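You operate a simulated robot arm through the tools that you are given. There is no shell and no other tool.

Carry out the task below with a simulated two-armed robot. There is one attempt and no reset: what you move stays moved.

Task
Brake on, then slide the bunk to hole 2 and pin it.

The check looks at the end state, three seconds after you hand in, the way a careful person would. Anything else that was tipped, shoved, dropped, spilled or broken makes it a failure.

Robot
Two 6-joint arms with two-finger parallel grippers on one trunk that stands fixed in place. Base frame: the origin is at the foot of the trunk, x ahead of it, y to its left, z up; the work surface is at about z = 559. Units: mm, rad, N and s.
The left shoulder is at [60, 187, 897], the right one opposite. With the tool pointing down near the work surface each hand reaches from about 200 to 620 mm from the base axis, measured 20 degrees to its own side. Payload 1.57 kg a hand.
The tool frame of a hand sits at the grasp point between the pads (the TCP): z along the fingers, y along the line on which they close. The tips reach 30 mm beyond it. The gripper opens to 110 mm. The fingers are 24 mm wide and 12 mm thick; the gripper's body (48 by 112 mm) begins 78 mm behind the TCP.
Orientation is that of the tool frame in the base frame, as [roll, pitch, yaw] about the fixed x, y, z axes, in that order (R = Rz(yaw) Ry(pitch) Rx(roll)). With the fingers straight down and closing along the base's y, the tool's x points along the base's -x, its y along +y and its z along -z.

Tools
- The arms move only by the tool play_rows. It takes "left_motion", "right_motion" or both (then of equal length, played together; a hand with none holds still); each is a list of rows, each a list of 7 numbers: the shift along the tool's x, y, z in mm, then the turn, a rotation vector about the tool's x, y, z in rad, then the gripper command, from -1 (fully open) to 1 (shut), values between in proportion. In form: [[dx, dy, dz, ax, ay, az, grip], ...]. A call has 1 to 20 rows; each row shifts and turns the commanded pose from where the row before left it, along the tool's axes as they then stand. A row lasts 0.2 s, in which the tool goes at most 50 mm and 0.15 rad; a call with a longer step from one row to the next is refused whole, and so is a gripper value outside its range. Where a pose cannot be reached the arm comes as near as it can. A force on the tool above 40 N (or 10 N above the force at the start of the call, whichever is more), or a blocked arm, ends the call early, and 0.2 s more pass. Each finger travels about 153 mm/s and halts on what it meets, pressing with about 33 N; the grip force reading is that of the motor and also rises with nothing between the fingers. The clock runs only during rows and for 0.2 s after the last one: add rows that do not move to give the fingers time. It gives the time, the measured TCP pose, the force on the tool (base axes), the opening and the grip force at its end, in the units of the frame above (readings bear some noise), with the torque about the TCP (base axes, N m) and any sound that the robot's microphone picked up.
- Cameras (640 x 400 px; columns grow to the right, rows downward): "scene" is now at [0.9, 35.3, 1428.2]; the picture's right is [0.49, -0.87, 0.00], its down [-0.73, -0.41, -0.55] and it looks along [0.48, 0.27, -0.84] (base axes); focal length 364 px, centre (320, 200). "left" rides on the left gripper at [70, -16, -141] in its tool frame; the picture's right is [0.23, 0.97, 0.00], its down [-0.86, 0.20, -0.48] and it looks along [-0.47, 0.11, 0.88] (tool axes); focal length 222 px, centre (320, 200). "right" rides on the right gripper at [70, 16, -141] in its tool frame; the picture's right is [-0.23, 0.97, 0.00], its down [-0.86, -0.20, -0.48] and it looks along [-0.47, -0.11, 0.88] (tool axes); focal length 222 px, centre (320, 200). There is no depth. A picture from a camera that has moved, and an enlarged one, comes with that camera's place and axes in the base frame and with its lens.
- camera(camera): a new picture of that camera. The clock stands still meanwhile.
- lift_body(by): slides the trunk up (or, below 0, down) by that many mm; the arms and the scene camera ride with it, the base frame stays. It gives what a move gives, with no picture.
- pan_tilt(pan, tilt): turns the head with the scene camera to pan (to the left, within 1.501 rad either way) and tilt (down, from -0.506 to 1.204), counted from straight ahead of the robot. It gives what a move gives.
- inspect(camera, box): a new picture of the part [left, top, right, bottom] of that camera's present view, enlarged. The clock stands still meanwhile.
- finish_job(): hands the job in; it is judged then, once.

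Nothing tells you positions but the pictures and the camera data. Unless the task says otherwise, let go and move clear before handing in.

The tools are called after "Emit:" as a command line: name --argument value ..., lists and objects as JSON in quotes. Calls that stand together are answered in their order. play_rows: Moves the arms, as the interface text tells. Its arguments: {"type":"object","properties":{"left_motion":{"type":"array"},"right_motion":{"type":"array"}},"required":[]} The other tools are called the same way: lift_body (by) moves the trunk up or down; pan_tilt (pan, tilt) turns the head that bears the scene camera; camera (camera) takes a picture; inspect (camera, box) takes an enlarged picture of a part of a camera's view; finish_job () hands the job in.

At the start:

```text
time_s: 0.0
left_tcp_pos: [372.9, 449.7, 851.3]
left_ee_rot: [-3.141, 0.001, -3.141]
left_contact_force: [0.2, -0.3, 0.3]
left_ft_torque: [0.0, -0.02, -0.02]
left_opening: 110.0
left_finger_force: 0.0
right_tcp_pos: [438.5, 32.7, 921.3]
right_ee_rot: [-3.141, -0.001, 3.141]
right_contact_force: [-0.1, 0.1, 0.2]
right_ft_torque: [-0.02, 0.01, -0.01]
right_opening: 109.8
right_finger_force: 0.1
trunk travel left (down, up): [-525.0, 465.0]
head pan, tilt (commanded): [0.518, 0.993]
```

scene: 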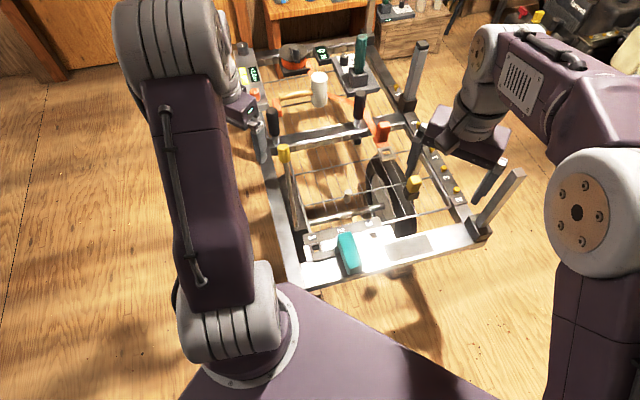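
right: 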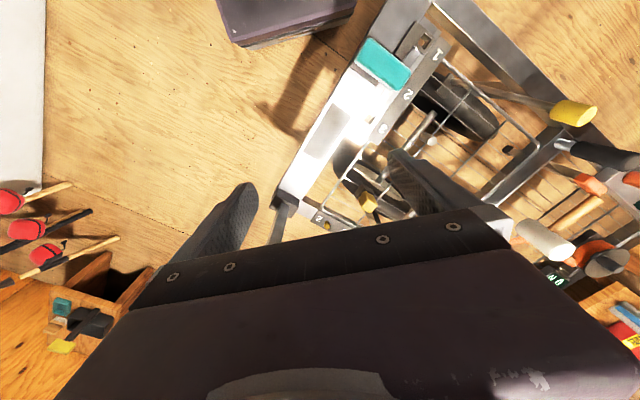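
left: 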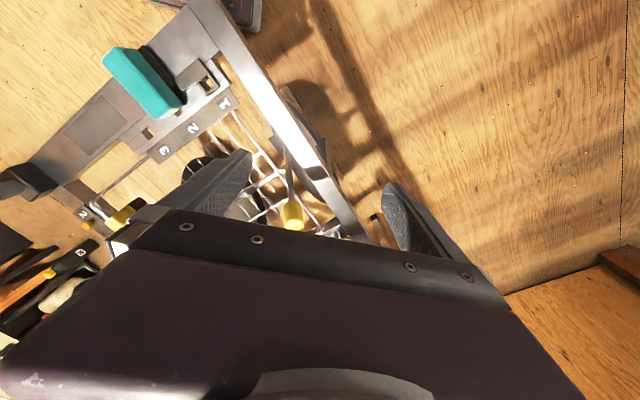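

I see a cart or trailer-like frame with a lever, a numbered row of holes (1, 2, 3) with a teal part, and various tools. I'll look closer before moving anything.

Emit:
inspect --camera "scene" --box '[220, 120, 540, 320]'

Emit:
inspect --camera "scene" --box '[220, 0, 540, 200]'

Emit:
inspect --camera "right" --box '[260, 0, 640, 240]'

Emit:
inspect --camera "left" --box '[0, 0, 384, 240]'

```text
2.00 times, centred on (380, 220) of scene
camera zoom: at [0.9, 35.3, 1428.2], right [0.49, -0.87, 0.0], down [-0.73, -0.41, -0.55], along [0.48, 0.27, -0.84], focal length 728 px, centre (200, 160)
```

zoom: 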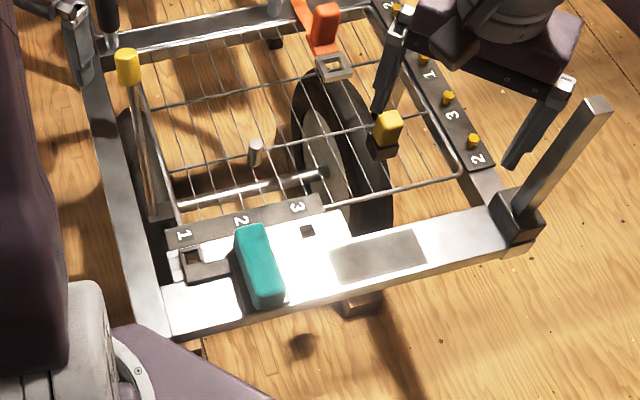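

```text
2.00 times, centred on (380, 100) of scene
camera zoom: at [0.9, 35.3, 1428.2], right [0.49, -0.87, 0.0], down [-0.73, -0.41, -0.55], along [0.48, 0.27, -0.84], focal length 728 px, centre (200, 400)
```

zoom: 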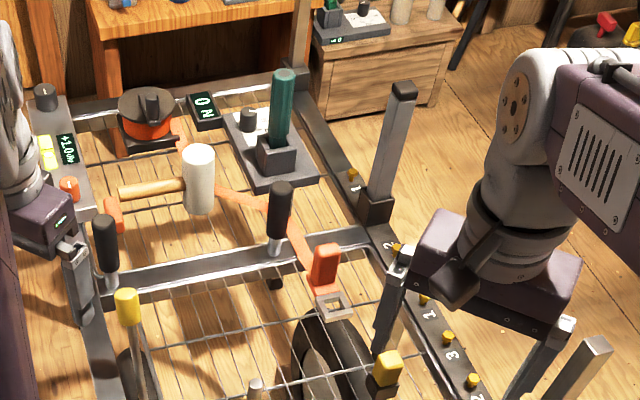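

```text
1.67 times, centred on (450, 120) of right
camera zoom: at [369.6, 48.9, 1061.3], right [0.23, 0.97, 0.0], down [0.86, -0.2, 0.48], along [0.47, -0.11, -0.88], focal length 370 px, centre (103, 333)
```

zoom: 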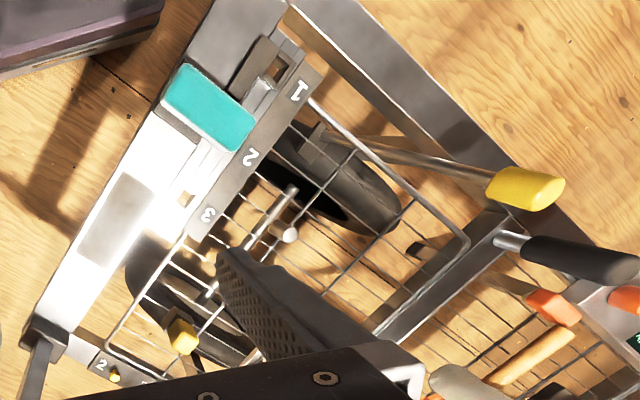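

```text
1.67 times, centred on (192, 120) of left
camera zoom: at [303.2, 431.4, 991.1], right [-0.23, 0.97, 0.0], down [0.86, 0.2, 0.48], along [0.47, 0.11, -0.88], focal length 370 px, centre (533, 333)
```

zoom: 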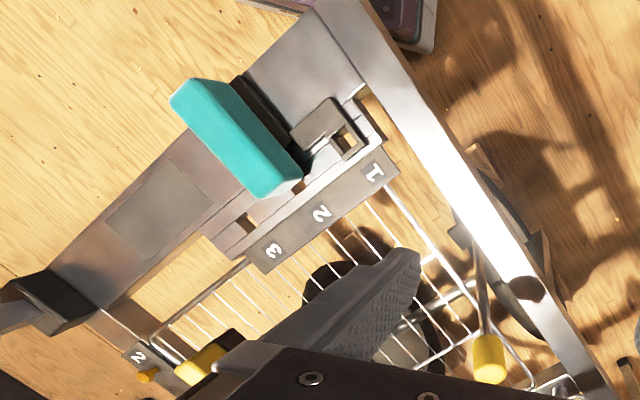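

The teal padded piece looks like the bunk on a slider with a square window, on a plate marked 1, 2, 3. Two yellow-knobbed levers near the wheels may be the brakes. I'll enlarge the details further.

Emit:
inspect --camera "scene" --box '[290, 200, 418, 280]'

Emit:
inspect --camera "scene" --box '[360, 110, 488, 190]'

Emit:
inspect --camera "scene" --box '[260, 130, 388, 210]'

Emit:
inspect --camera "right" --box '[340, 20, 500, 120]'

Emit:
inspect --camera "left" --box '[90, 30, 250, 130]'

Emit:
inspect --camera "scene" --box '[220, 30, 400, 142]'

```text
5.00 times, centred on (354, 240) of scene
camera zoom: at [0.9, 35.3, 1428.2], right [0.49, -0.87, 0.0], down [-0.73, -0.41, -0.55], along [0.48, 0.27, -0.84], focal length 1820 px, centre (150, 0)
```

zoom: 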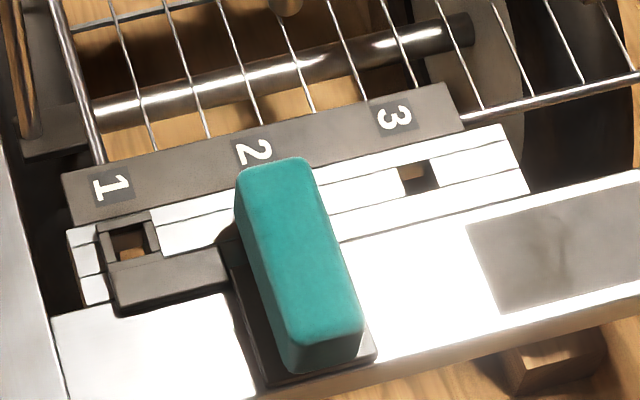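

```text
5.00 times, centred on (424, 150) of scene
camera zoom: at [0.9, 35.3, 1428.2], right [0.49, -0.87, 0.0], down [-0.73, -0.41, -0.55], along [0.48, 0.27, -0.84], focal length 1820 px, centre (-200, 450)
```

zoom: 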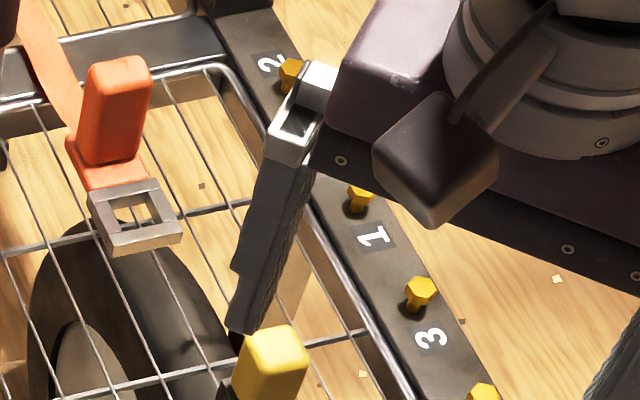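

```text
5.00 times, centred on (324, 170) of scene
camera zoom: at [0.9, 35.3, 1428.2], right [0.49, -0.87, 0.0], down [-0.73, -0.41, -0.55], along [0.48, 0.27, -0.84], focal length 1820 px, centre (300, 350)
```

zoom: 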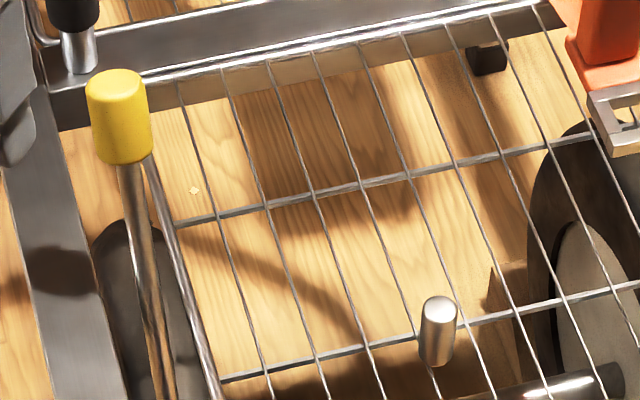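

```text
4.00 times, centred on (420, 70) of right
camera zoom: at [369.6, 48.9, 1061.3], right [0.23, 0.97, 0.0], down [0.86, -0.2, 0.48], along [0.47, -0.11, -0.88], focal length 888 px, centre (-80, 720)
```

zoom: 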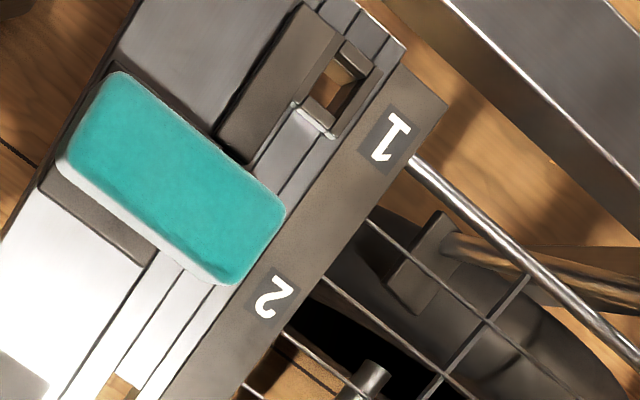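

```text
4.00 times, centred on (170, 80) of left
camera zoom: at [303.2, 431.4, 991.1], right [-0.23, 0.97, 0.0], down [0.86, 0.2, 0.48], along [0.47, 0.11, -0.88], focal length 888 px, centre (920, 680)
```

zoom: 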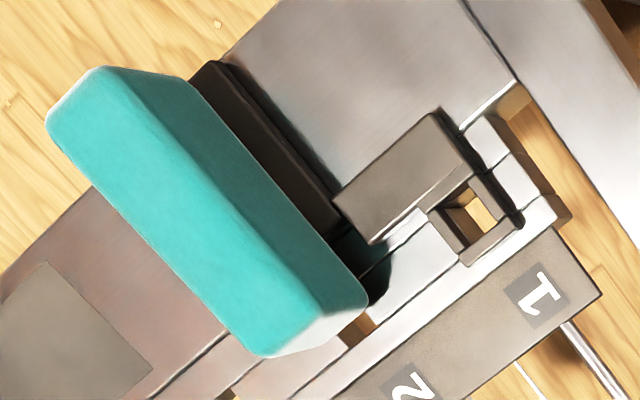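

```text
3.56 times, centred on (310, 86) of scene
camera zoom: at [0.9, 35.3, 1428.2], right [0.49, -0.87, 0.0], down [-0.73, -0.41, -0.55], along [0.48, 0.27, -0.84], focal length 1294 px, centre (356, 605)
```

zoom: 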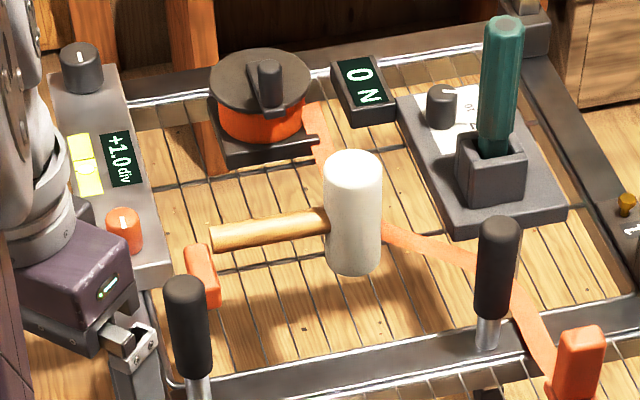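

The bunk's carriage eye sits at hole 1 now. I'll swing both hands out to the sides, up high, for a clear view of the brake levers and possible pins.

Emit:
play_rows --right_motion '[[0, -40, 0, 0, 0, 0, -1], [0, -45, 0, 0, 0, 0, -1], [0, -45, 0, 0, 0, 0, -1], [0, -45, 0, 0, 0, 0, -1], [0, -40, 0, 0, 0, 0, -1]]' --left_motion '[[0, 20, -20, 0, 0, 0, -1], [0, 20, -20, 0, 0, 0, -1], [0, 20, -20, 0, 0, 0, -1], [20, 20, -20, 0, 0, 0, -1], [20, 20, -20, 0, 0, 0, -1]]'

Emit:
camera --camera "scene"

Emit:
camera --camera "right"

Emit:
camera --camera "left"

```text
time_s: 1.2
left_tcp_pos: [331.2, 548.0, 951.7]
left_ee_rot: [-3.141, 0.0, 3.141]
left_contact_force: [0.2, 0.3, 0.2]
left_ft_torque: [-0.01, -0.01, -0.01]
left_opening: 109.9
left_finger_force: 0.0
right_tcp_pos: [437.8, -184.2, 920.5]
right_ee_rot: [-3.142, 0.001, -3.141]
right_contact_force: [-0.1, 0.2, 0.0]
right_ft_torque: [-0.01, -0.02, -0.02]
right_opening: 110.1
right_finger_force: 0.0
trunk travel left (down, up): [-525.0, 465.0]
head pan, tilt (commanded): [0.518, 0.993]
```

```text
taken
camera scene: at [0.3, 34.8, 1428.2], right [0.49, -0.87, 0.0], down [-0.73, -0.41, -0.55], along [0.48, 0.27, -0.84], focal length 364 px, centre (320, 200)
```

scene: 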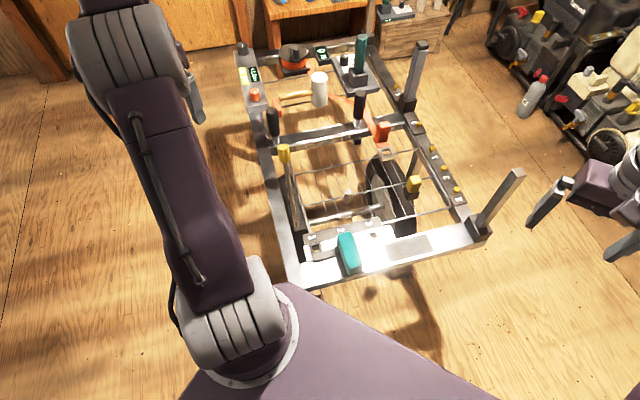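

```text
taken
camera right: at [368.3, -167.2, 1061.4], right [0.23, 0.97, 0.0], down [0.85, -0.2, 0.48], along [0.47, -0.11, -0.88], focal length 222 px, centre (320, 200)
```

right: 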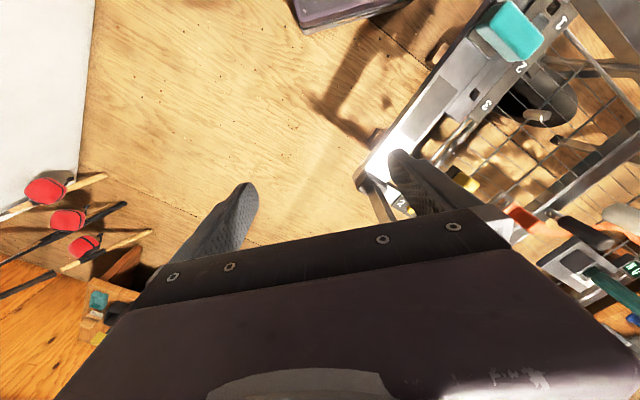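

```text
taken
camera left: at [262.0, 531.2, 1091.8], right [-0.23, 0.97, 0.0], down [0.86, 0.2, 0.48], along [0.47, 0.11, -0.88], focal length 222 px, centre (320, 200)
```

left: 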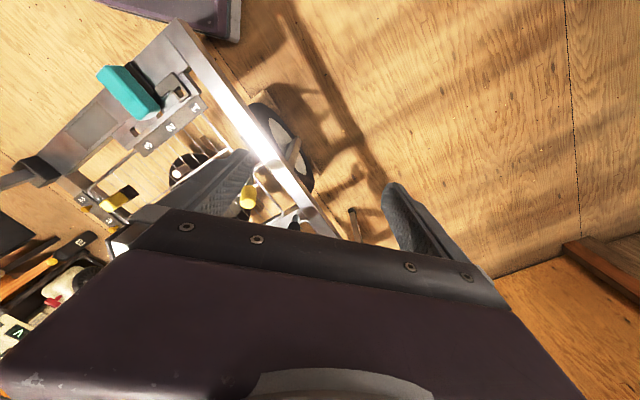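

Emit:
inspect --camera "scene" --box '[360, 130, 520, 230]'

Emit:
inspect --camera "scene" --box '[240, 120, 400, 220]'

Emit:
inspect --camera "left" --box '[60, 60, 380, 260]'

Emit:
inspect --camera "right" --box '[360, 0, 640, 175]'

Emit:
inspect --camera "scene" --box '[230, 30, 440, 160]'

Emit:
inspect --camera "scene" --box '[440, 0, 640, 125]'

```text
4.00 times, centred on (440, 180) of scene
camera zoom: at [0.3, 34.8, 1428.2], right [0.49, -0.87, 0.0], down [-0.73, -0.41, -0.55], along [0.48, 0.27, -0.84], focal length 1456 px, centre (-160, 280)
```

zoom: 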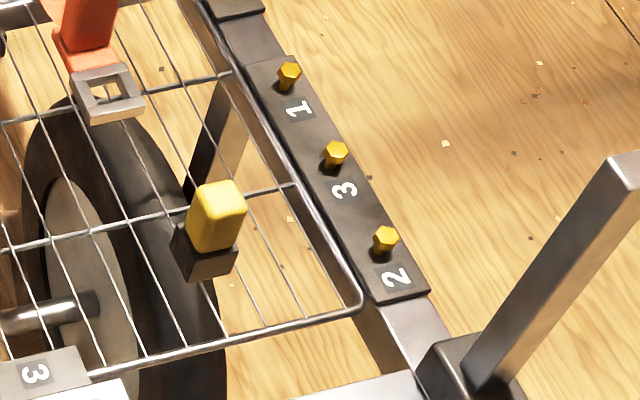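

```text
4.00 times, centred on (320, 170) of scene
camera zoom: at [0.3, 34.8, 1428.2], right [0.49, -0.87, 0.0], down [-0.73, -0.41, -0.55], along [0.48, 0.27, -0.84], focal length 1456 px, centre (320, 320)
```

zoom: 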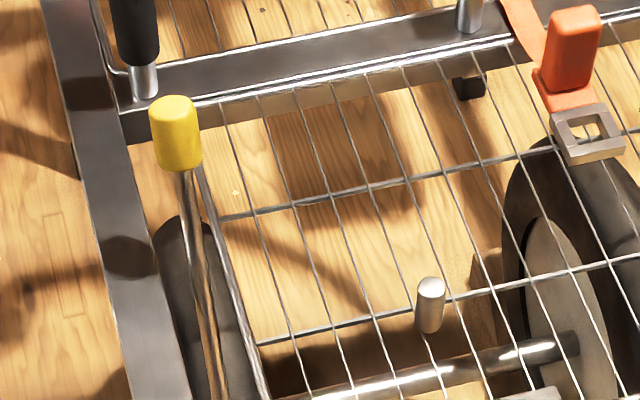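

```text
2.00 times, centred on (220, 160) of left
camera zoom: at [262.0, 531.2, 1091.8], right [-0.23, 0.97, 0.0], down [0.86, 0.2, 0.48], along [0.47, 0.11, -0.88], focal length 444 px, centre (520, 280)
```

zoom: 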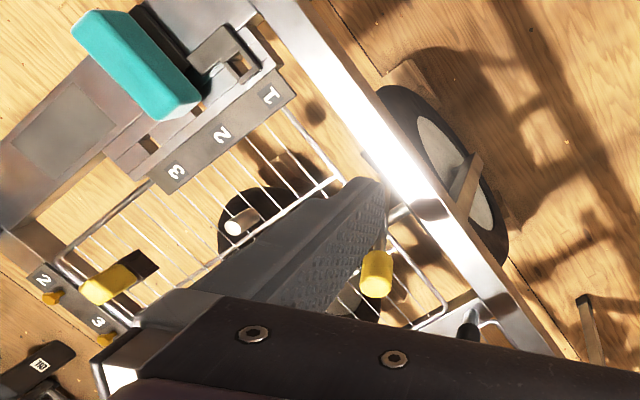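

```text
2.29 times, centred on (500, 88) of right
camera zoom: at [368.3, -167.2, 1061.4], right [0.23, 0.97, 0.0], down [0.85, -0.2, 0.48], along [0.47, -0.11, -0.88], focal length 508 px, centre (-91, 457)
```

zoom: 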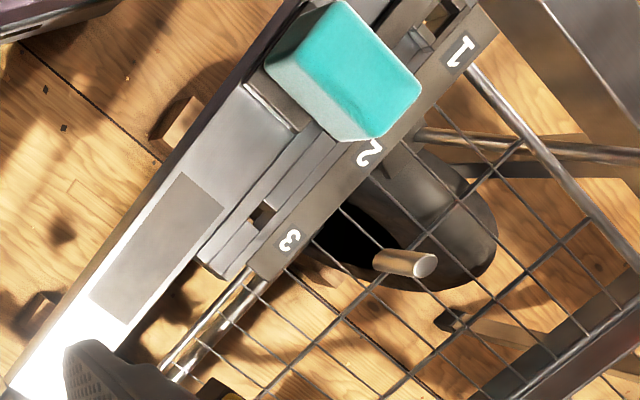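

```text
3.05 times, centred on (335, 95) of scene
camera zoom: at [0.3, 34.8, 1428.2], right [0.49, -0.87, 0.0], down [-0.73, -0.41, -0.55], along [0.48, 0.27, -0.84], focal length 1109 px, centre (274, 520)
```

zoom: 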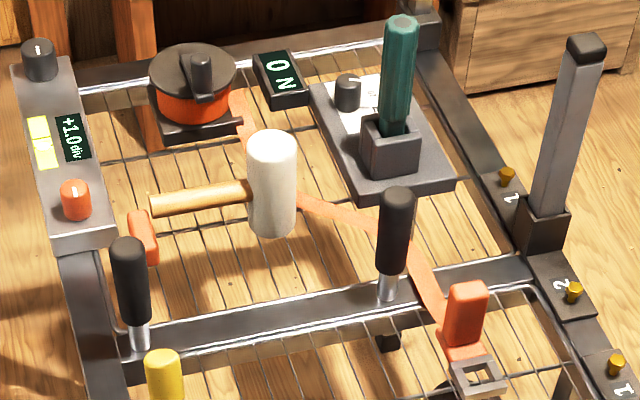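

```text
3.20 times, centred on (540, 62) of scene
camera zoom: at [0.3, 34.8, 1428.2], right [0.49, -0.87, 0.0], down [-0.73, -0.41, -0.55], along [0.48, 0.27, -0.84], focal length 1165 px, centre (-384, 640)
```

zoom: 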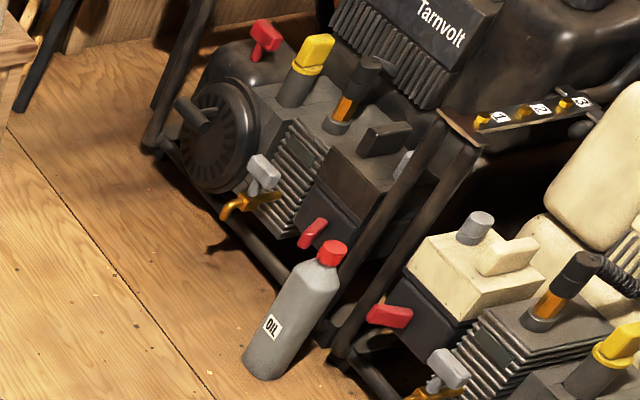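

Emit:
inspect --camera "scene" --box '[380, 150, 444, 214]'

Emit:
inspect --camera "left" --box '[70, 160, 150, 210]'

Emit:
inspect --camera "scene" --box '[262, 130, 342, 250]'

Emit:
inspect --camera "right" --box '[510, 20, 640, 101]'

Emit:
inspect --camera "left" --box '[150, 140, 260, 220]'

```text
6.25 times, centred on (412, 182) of scene
camera zoom: at [0.3, 34.8, 1428.2], right [0.49, -0.87, 0.0], down [-0.73, -0.41, -0.55], along [0.48, 0.27, -0.84], focal length 2275 px, centre (-255, 312)
```

zoom: 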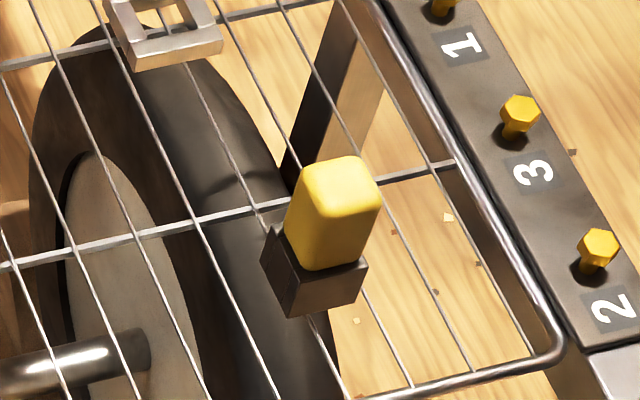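

```text
8.00 times, centred on (110, 185) of left
camera zoom: at [262.0, 531.2, 1091.8], right [-0.23, 0.97, 0.0], down [0.86, 0.2, 0.48], along [0.47, 0.11, -0.88], focal length 1777 px, centre (2000, 320)
```

zoom: 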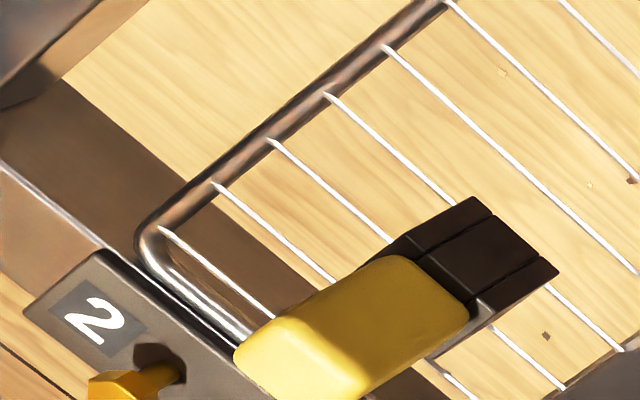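

```text
3.33 times, centred on (302, 190) of scene
camera zoom: at [0.3, 34.8, 1428.2], right [0.49, -0.87, 0.0], down [-0.73, -0.41, -0.55], along [0.48, 0.27, -0.84], focal length 1213 px, centre (380, 233)
```

zoom: 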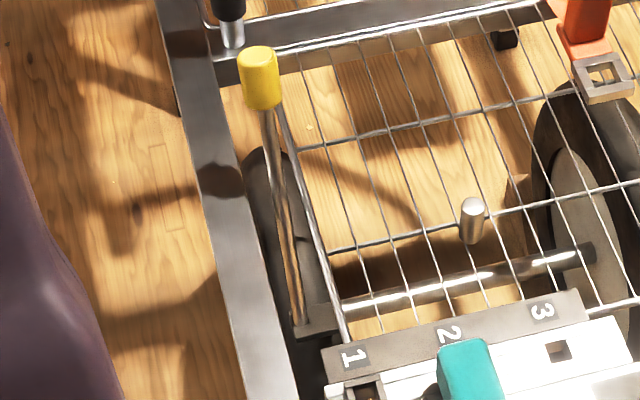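

```text
4.92 times, centred on (575, 60) of right
camera zoom: at [368.3, -167.2, 1061.4], right [0.23, 0.97, 0.0], down [0.85, -0.2, 0.48], along [0.47, -0.11, -0.88], focal length 1094 px, centre (-935, 887)
```

zoom: 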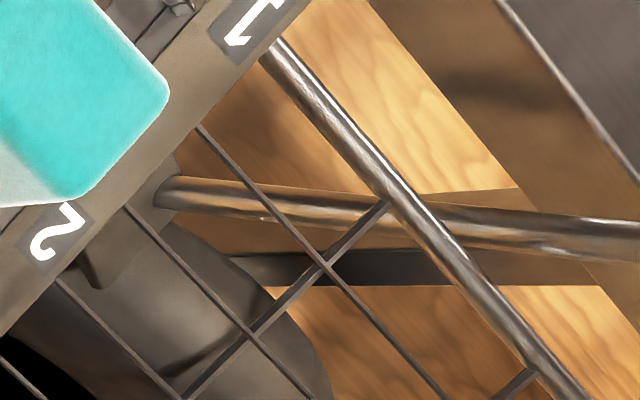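

```text
5.00 times, centred on (205, 180) of left
camera zoom: at [262.0, 531.2, 1091.8], right [-0.23, 0.97, 0.0], down [0.86, 0.2, 0.48], along [0.47, 0.11, -0.88], focal length 1111 px, centre (895, 300)
```

zoom: 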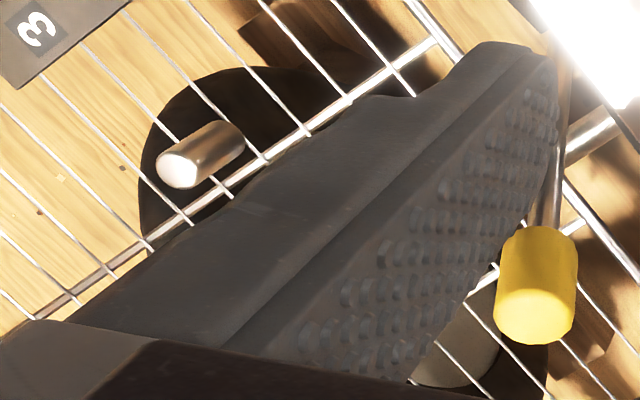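

Emit:
inspect --camera "scene" --box '[250, 95, 314, 159]'

Emit:
inspect --camera "scene" --box '[330, 80, 410, 160]'

Emit:
inspect --camera "scene" --box '[328, 180, 368, 210]'

Emit:
inspect --camera "right" --box '[480, 180, 640, 280]'

Emit:
inspect --camera "scene" --box '[400, 30, 540, 250]'

Emit:
inspect --camera "scene" --box '[290, 220, 345, 255]'

```text
6.25 times, centred on (282, 127) of scene
camera zoom: at [0.3, 34.8, 1428.2], right [0.49, -0.87, 0.0], down [-0.73, -0.41, -0.55], along [0.48, 0.27, -0.84], focal length 2275 px, centre (558, 656)
```

zoom: 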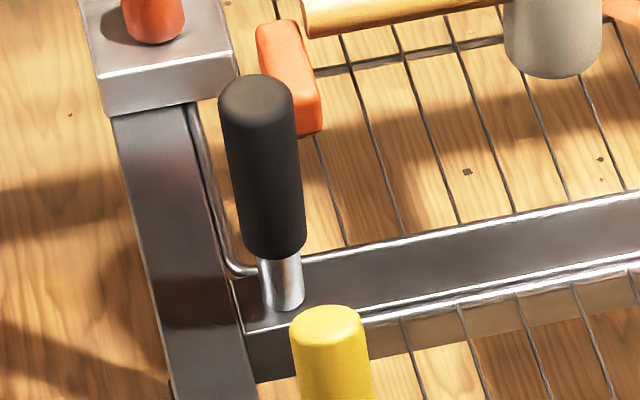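

```text
5.00 times, centred on (370, 120) of scene
camera zoom: at [0.3, 34.8, 1428.2], right [0.49, -0.87, 0.0], down [-0.73, -0.41, -0.55], along [0.48, 0.27, -0.84], focal length 1820 px, centre (70, 600)
```

zoom: 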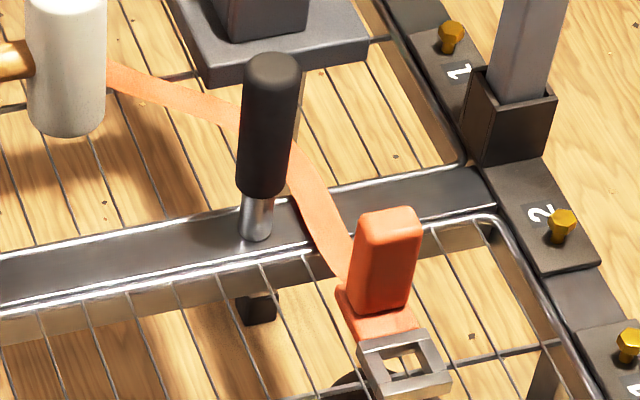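

```text
13.33 times, centred on (348, 195) of scene
camera zoom: at [0.3, 34.8, 1428.2], right [0.49, -0.87, 0.0], down [-0.73, -0.41, -0.55], along [0.48, 0.27, -0.84], focal length 4852 px, centre (-53, 267)
```

zoom: 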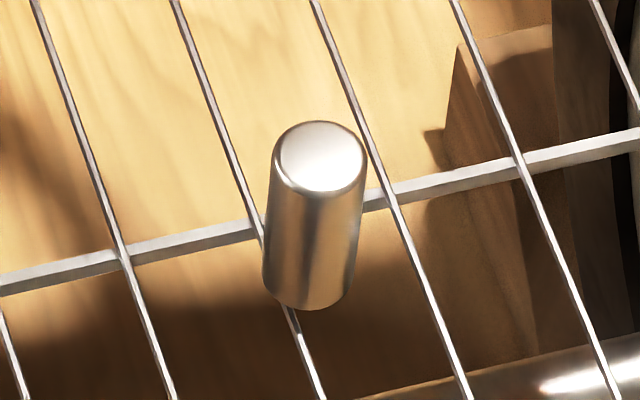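

```text
4.00 times, centred on (560, 230) of right
camera zoom: at [368.3, -167.2, 1061.4], right [0.23, 0.97, 0.0], down [0.85, -0.2, 0.48], along [0.47, -0.11, -0.88], focal length 888 px, centre (-640, 80)
```

zoom: 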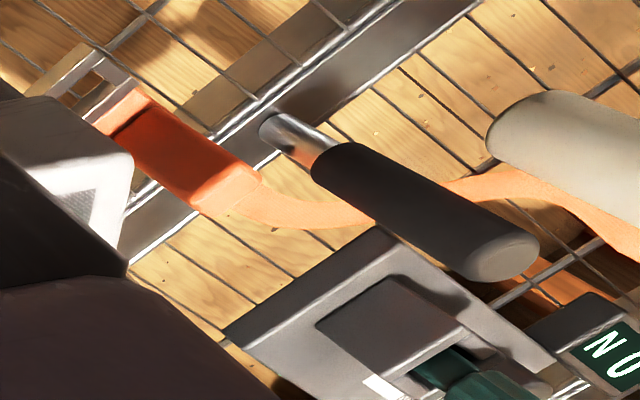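

```text
1.82 times, centred on (470, 140) of scene
camera zoom: at [0.3, 34.8, 1428.2], right [0.49, -0.87, 0.0], down [-0.73, -0.41, -0.55], along [0.48, 0.27, -0.84], focal length 662 px, centre (47, 309)
```

zoom: 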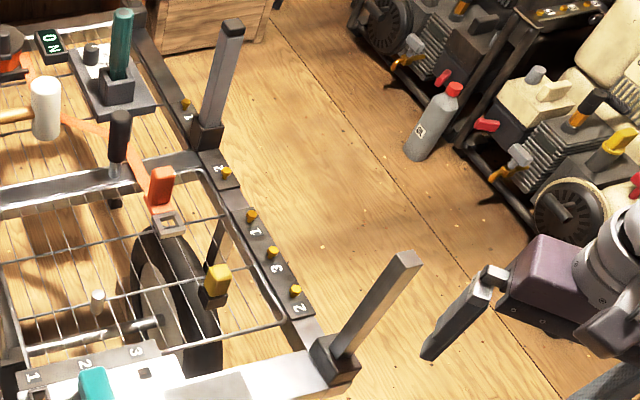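

```text
11.43 times, centred on (318, 238) of scene
camera zoom: at [0.3, 34.8, 1428.2], right [0.49, -0.87, 0.0], down [-0.73, -0.41, -0.55], along [0.48, 0.27, -0.84], focal length 4159 px, centre (349, -229)
```

zoom: 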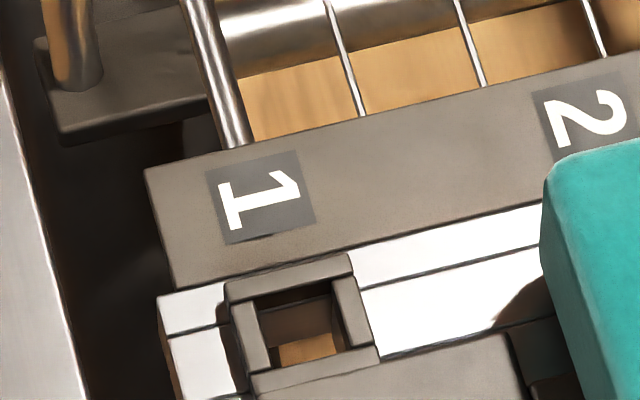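

Emit:
inspect --camera "left" --box '[230, 90, 330, 220]'

Emit:
inspect --camera "left" --box '[160, 60, 220, 120]'

Emit:
inspect --camera "scene" --box '[300, 225, 330, 250]'

Emit:
inspect --camera "scene" --box '[325, 215, 400, 280]'

```text
3.08 times, centred on (280, 155) of left
camera zoom: at [262.0, 531.2, 1091.8], right [-0.23, 0.97, 0.0], down [0.86, 0.2, 0.48], along [0.47, 0.11, -0.88], focal length 684 px, centre (443, 338)
```

zoom: 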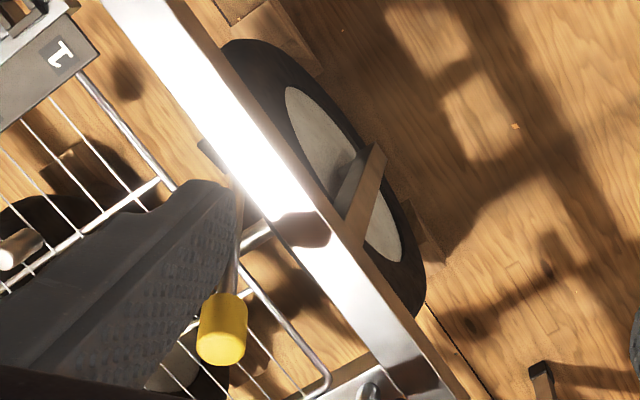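

```text
6.67 times, centred on (190, 90) of left
camera zoom: at [262.0, 531.2, 1091.8], right [-0.23, 0.97, 0.0], down [0.86, 0.2, 0.48], along [0.47, 0.11, -0.88], focal length 1481 px, centre (1187, 933)
```

zoom: 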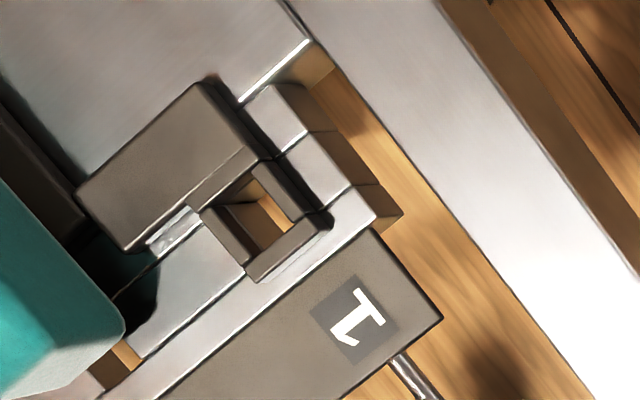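

```text
16.00 times, centred on (315, 238) of scene
camera zoom: at [0.3, 34.8, 1428.2], right [0.49, -0.87, 0.0], down [-0.73, -0.41, -0.55], along [0.48, 0.27, -0.84], focal length 5823 px, centre (400, -400)
```

zoom: 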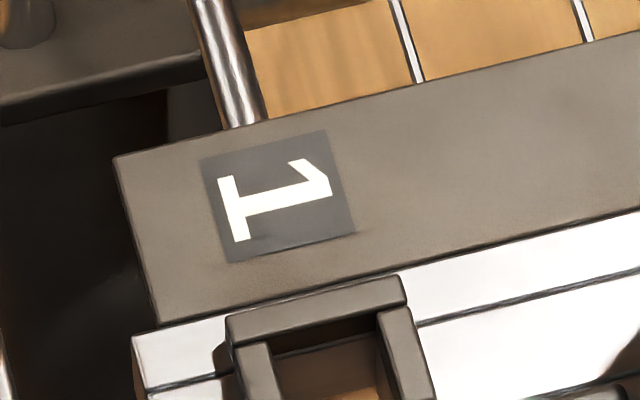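

```text
6.15 times, centred on (362, 248) of scene
camera zoom: at [0.3, 34.8, 1428.2], right [0.49, -0.87, 0.0], down [-0.73, -0.41, -0.55], along [0.48, 0.27, -0.84], focal length 2240 px, centre (58, -92)
```

zoom: 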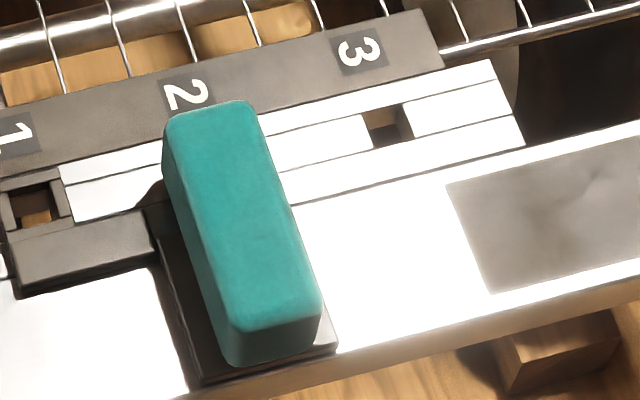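

Emit:
inspect --camera "scene" --box '[340, 186, 356, 204]'

Emit:
inspect --camera "scene" --box '[304, 238, 326, 256]'

Emit:
inspect --camera "scene" --box '[366, 225, 390, 243]'

Emit:
inspect --camera "right" --box '[510, 95, 570, 135]'

```text
16.00 times, centred on (348, 195) of scene
camera zoom: at [0.3, 34.8, 1428.2], right [0.49, -0.87, 0.0], down [-0.73, -0.41, -0.55], along [0.48, 0.27, -0.84], focal length 5823 px, centre (-128, 280)
```

zoom: 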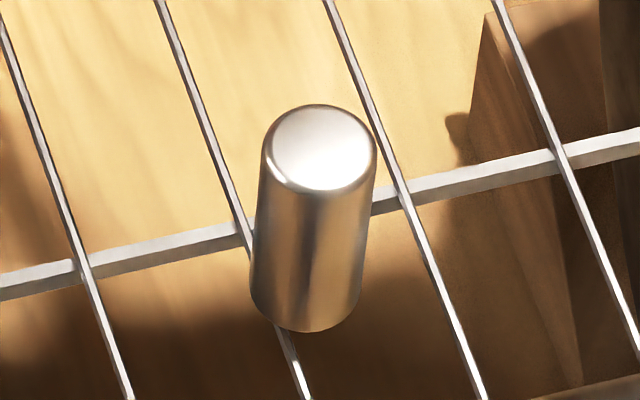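

```text
16.00 times, centred on (315, 247) of scene
camera zoom: at [0.3, 34.8, 1428.2], right [0.49, -0.87, 0.0], down [-0.73, -0.41, -0.55], along [0.48, 0.27, -0.84], focal length 5823 px, centre (400, -552)
```

zoom: 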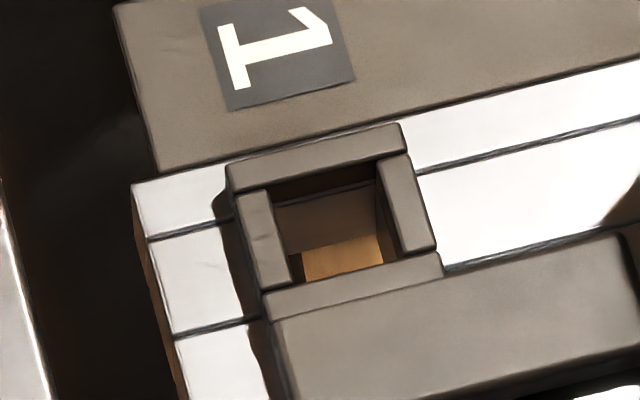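

```text
16.00 times, centred on (378, 234) of scene
camera zoom: at [0.3, 34.8, 1428.2], right [0.49, -0.87, 0.0], down [-0.73, -0.41, -0.55], along [0.48, 0.27, -0.84], focal length 5823 px, centre (-608, -344)
```

zoom: 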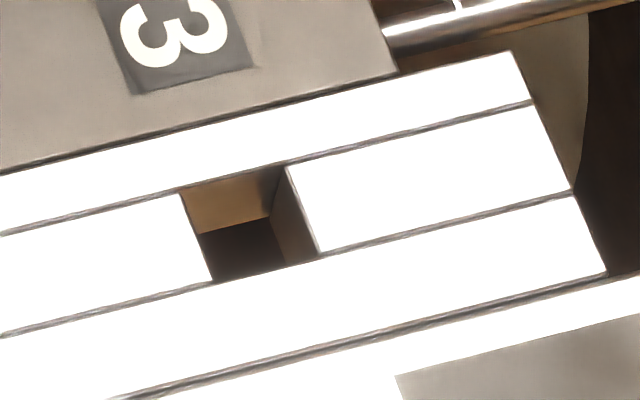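

```text
10.00 times, centred on (540, 115) of right
camera zoom: at [368.3, -167.2, 1061.4], right [0.23, 0.97, 0.0], down [0.85, -0.2, 0.48], along [0.47, -0.11, -0.88], focal length 2221 px, centre (-1880, 1050)
```

zoom: 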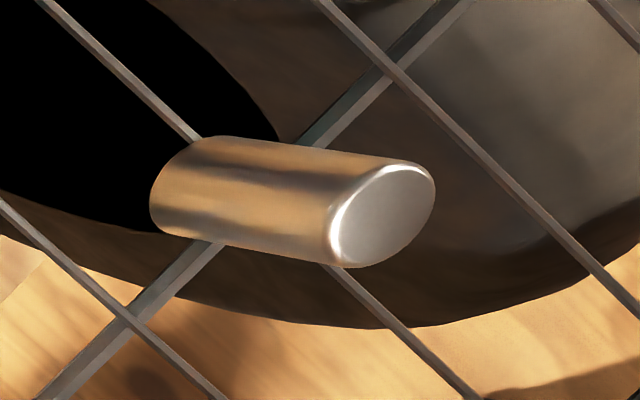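

The rail holes look about 18 mm square, while the silver stud is about 20 mm round, so it likely isn't the pin. The yellow block in a black holder on the right may be the pin. I'll enlarge the lever base and that holder.

Emit:
inspect --camera "right" --box '[520, 30, 590, 90]'

Emit:
inspect --camera "scene" --box '[280, 190, 330, 240]'

Emit:
inspect --camera "scene" --box '[398, 168, 430, 204]'

Emit:
inspect --camera "left" --box '[95, 175, 145, 215]'

Emit:
inspect --camera "scene" --box '[318, 30, 390, 102]'

```text
6.67 times, centred on (555, 60) of right
camera zoom: at [368.3, -167.2, 1061.4], right [0.23, 0.97, 0.0], down [0.85, -0.2, 0.48], along [0.47, -0.11, -0.88], focal length 1481 px, centre (-1247, 1133)
```

zoom: 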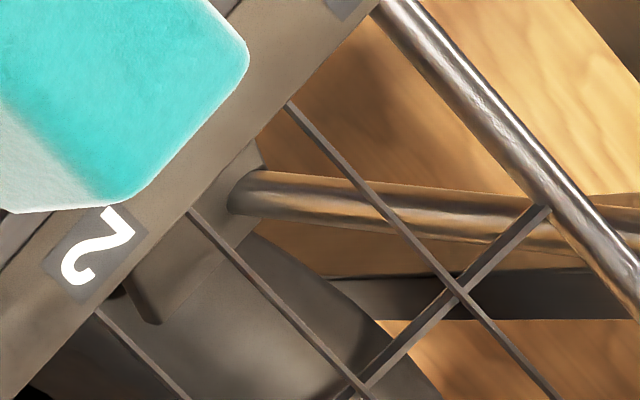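

```text
8.00 times, centred on (305, 215) of scene
camera zoom: at [0.3, 34.8, 1428.2], right [0.49, -0.87, 0.0], down [-0.73, -0.41, -0.55], along [0.48, 0.27, -0.84], focal length 2912 px, centre (440, 80)
```

zoom: 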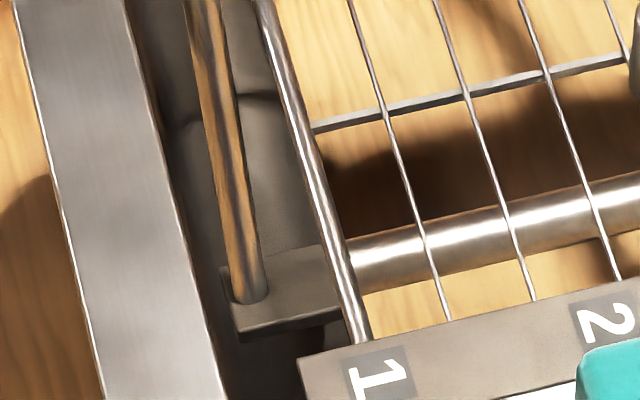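

```text
11.11 times, centred on (414, 186) of scene
camera zoom: at [0.3, 34.8, 1428.2], right [0.49, -0.87, 0.0], down [-0.73, -0.41, -0.55], along [0.48, 0.27, -0.84], focal length 4044 px, centre (-724, 356)
```

zoom: 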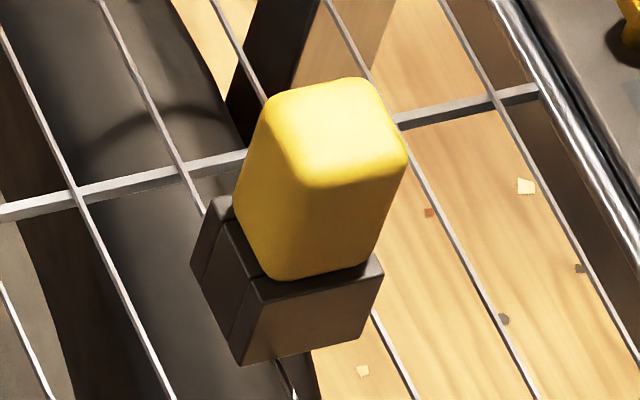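

```text
10.00 times, centred on (120, 195) of left
camera zoom: at [262.0, 531.2, 1091.8], right [-0.23, 0.97, 0.0], down [0.86, 0.2, 0.48], along [0.47, 0.11, -0.88], focal length 2221 px, centre (2320, 250)
```

zoom: 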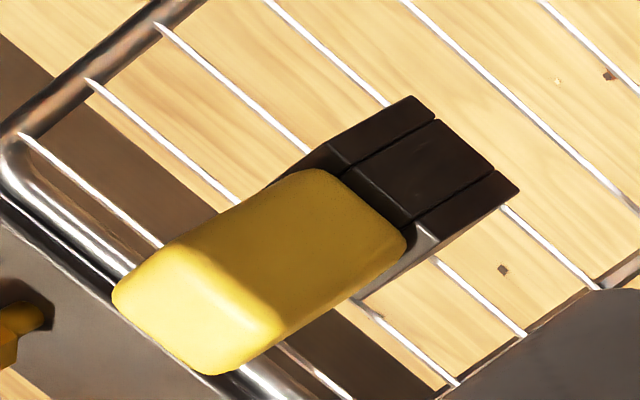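

```text
5.56 times, centred on (354, 66) of scene
camera zoom: at [0.3, 34.8, 1428.2], right [0.49, -0.87, 0.0], down [-0.73, -0.41, -0.55], along [0.48, 0.27, -0.84], focal length 2022 px, centre (131, 944)
```

zoom: 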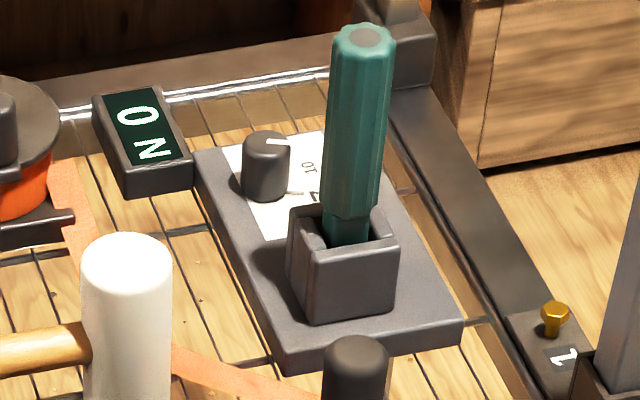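

The yellow block is clearly a pin head seated in a square black holder, and the yellow-knobbed rod near the left wheel looks like the brake lever. I'll bring the left hand's camera over the tray, staying high, for a closer look at the lever's base and the bunk.

Emit:
play_rows --left_motion '[[-17, -31, 20, 0, 0, 0, -1], [-17, -31, 20, 0, 0, 0, -1], [-17, -32, 24, 0, 0, 0, -1], [-17, -32, 24, 0, 0, 0, -1], [-17, -32, 24, 0, 0, 0, -1], [-18, -32, 26, 0, 0, 0, -1], [-18, -31, 27, 0, 0, 0, -1], [-18, -31, 27, 0, 0, 0, -1]]'

Emit:
camera --camera "left"

Emit:
camera --camera "scene"

```text
time_s: 3.0
left_tcp_pos: [471.7, 297.4, 759.0]
left_ee_rot: [3.141, 0.0, 3.141]
left_contact_force: [0.1, 0.3, 0.3]
left_ft_torque: [0.01, 0.03, -0.01]
left_opening: 109.9
left_finger_force: 0.0
right_tcp_pos: [438.7, -183.1, 920.0]
right_ee_rot: [-3.141, -0.002, -3.141]
right_contact_force: [-0.6, -0.3, -0.2]
right_ft_torque: [0.0, 0.04, 0.02]
right_opening: 110.2
right_finger_force: 0.0
trunk travel left (down, up): [-525.0, 465.0]
head pan, tilt (commanded): [0.518, 0.993]
```

```text
taken
camera left: at [402.5, 278.6, 898.7], right [-0.23, 0.97, 0.0], down [0.86, 0.2, 0.48], along [0.47, 0.11, -0.88], focal length 222 px, centre (320, 200)
```

left: 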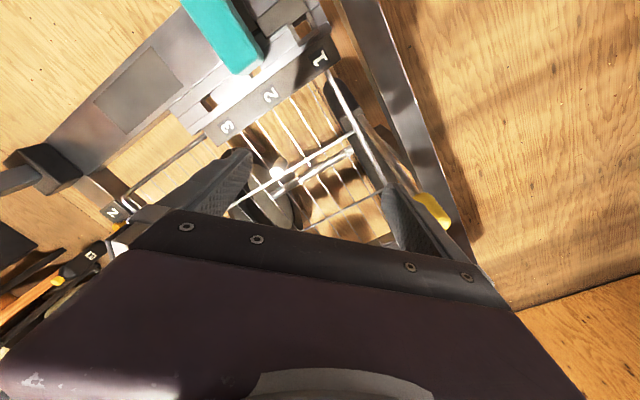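

```text
taken
camera scene: at [2.0, 34.5, 1428.2], right [0.49, -0.87, 0.0], down [-0.73, -0.41, -0.55], along [0.47, 0.27, -0.84], focal length 364 px, centre (320, 200)
```

scene: 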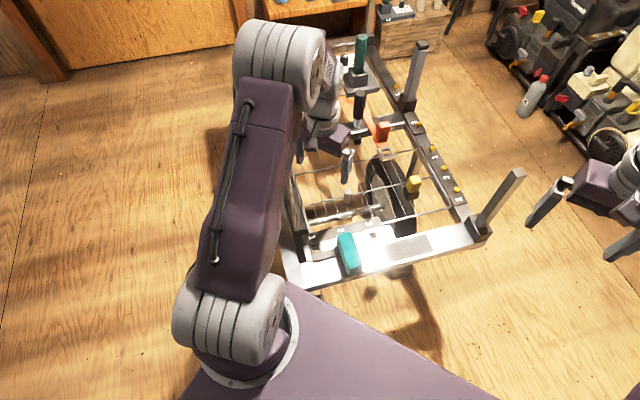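

Emit:
inspect --camera "left" --box '[300, 60, 460, 240]'

Emit:
inspect --camera "left" --box '[330, 70, 394, 134]'

Emit:
inspect --camera "left" --box '[160, 0, 350, 150]'

```text
2.22 times, centred on (380, 150) of left
camera zoom: at [402.5, 278.6, 898.7], right [-0.23, 0.97, 0.0], down [0.86, 0.2, 0.48], along [0.47, 0.11, -0.88], focal length 494 px, centre (187, 311)
```

zoom: 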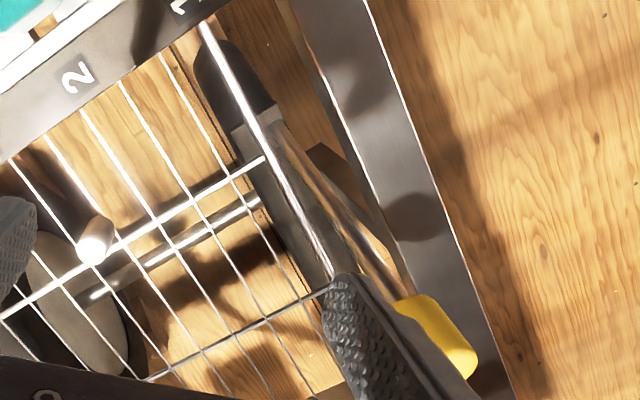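

```text
6.25 times, centred on (362, 102) of left
camera zoom: at [402.5, 278.6, 898.7], right [-0.23, 0.97, 0.0], down [0.86, 0.2, 0.48], along [0.47, 0.11, -0.88], focal length 1388 px, centre (58, 812)
```

zoom: 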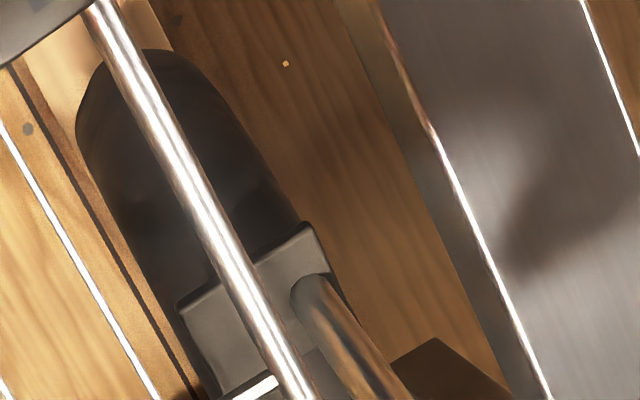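

```text
2.67 times, centred on (255, 75) of left
camera zoom: at [402.5, 278.6, 898.7], right [-0.23, 0.97, 0.0], down [0.86, 0.2, 0.48], along [0.47, 0.11, -0.88], focal length 592 px, centre (493, 533)
```

zoom: 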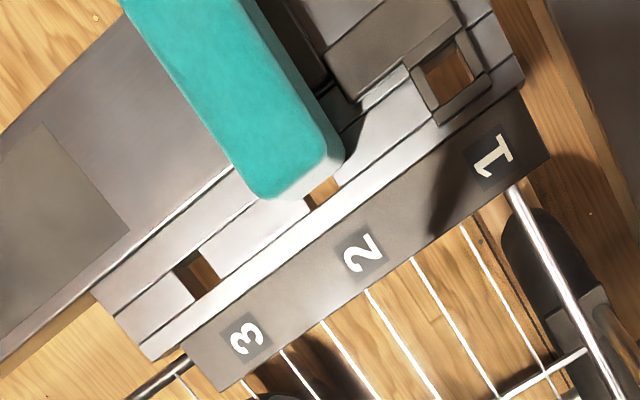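

I place the brake knob at about [500, 430, 688] on a rod pivoting near [448, 377, 411], the eye over hole 1 at about [355, 249, 561], hole 2 at about [411, 192], and the pin head at about [634, 99, 635]. Next I'll turn the left hand in line with the lever's swing plane and bring it above the knob.

Emit:
play_rows --left_motion '[[0, 0, -41, 0, 0, 0, -0.16], [0, 0, 0, 0, 0, 0.1327, -0.16], [0, 0, 0, 0, 0, 0.1327, -0.16], [0, 0, 0, 0, 0, 0.1327, -0.16], [0, 0, 0, 0, 0, 0.1327, -0.16], [0, 0, 0, 0, 0, 0.1327, -0.16], [0, 0, 0, 0, 0, 0.1327, -0.16], [25, 37.7, 0, 0, 0, 0, -0.16], [25, 37.7, 0, 0, 0, 0, -0.16], [25, 37.6, 0, 0, 0, 0, -0.16]]'

Emit:
camera --camera "left"

Emit:
camera --camera "scene"

```text
time_s: 5.2
left_tcp_pos: [498.7, 432.1, 799.6]
left_ee_rot: [3.142, 0.0, 2.347]
left_contact_force: [0.6, 0.3, -1.0]
left_ft_torque: [-0.02, 0.03, 0.01]
left_opening: 63.6
left_finger_force: 0.0
right_tcp_pos: [437.7, -181.3, 920.8]
right_ee_rot: [-3.138, 0.0, -3.141]
right_contact_force: [-0.2, 0.0, 0.2]
right_ft_torque: [-0.07, 0.02, 0.02]
right_opening: 110.0
right_finger_force: 0.0
trunk travel left (down, up): [-525.0, 465.0]
head pan, tilt (commanded): [0.518, 0.993]
```

```text
taken
camera left: at [439.5, 468.6, 939.4], right [0.54, 0.84, 0.0], down [0.74, -0.47, 0.48], along [0.4, -0.26, -0.88], focal length 222 px, centre (320, 200)
```

left: 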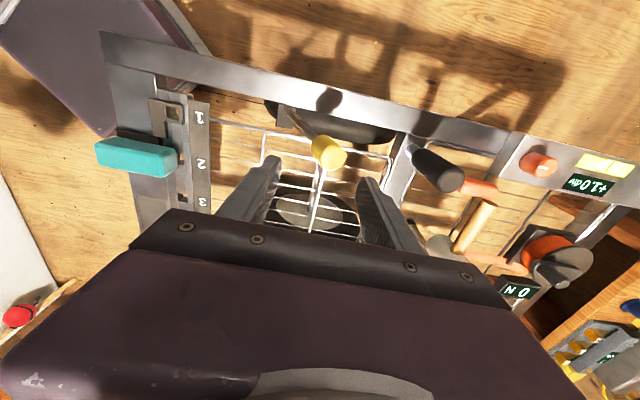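

```text
taken
camera scene: at [1.4, 37.0, 1428.1], right [0.49, -0.87, 0.0], down [-0.73, -0.41, -0.55], along [0.47, 0.27, -0.84], focal length 364 px, centre (320, 200)
```

scene: 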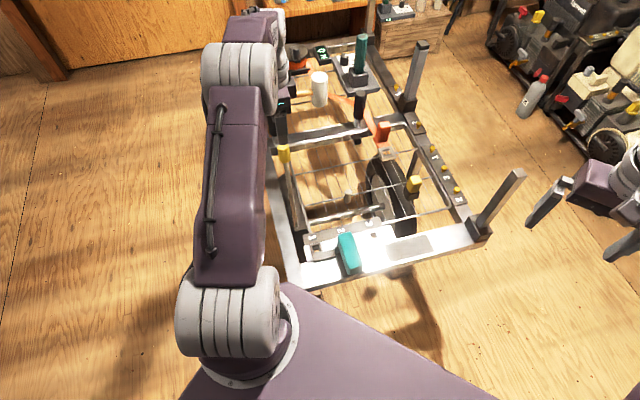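

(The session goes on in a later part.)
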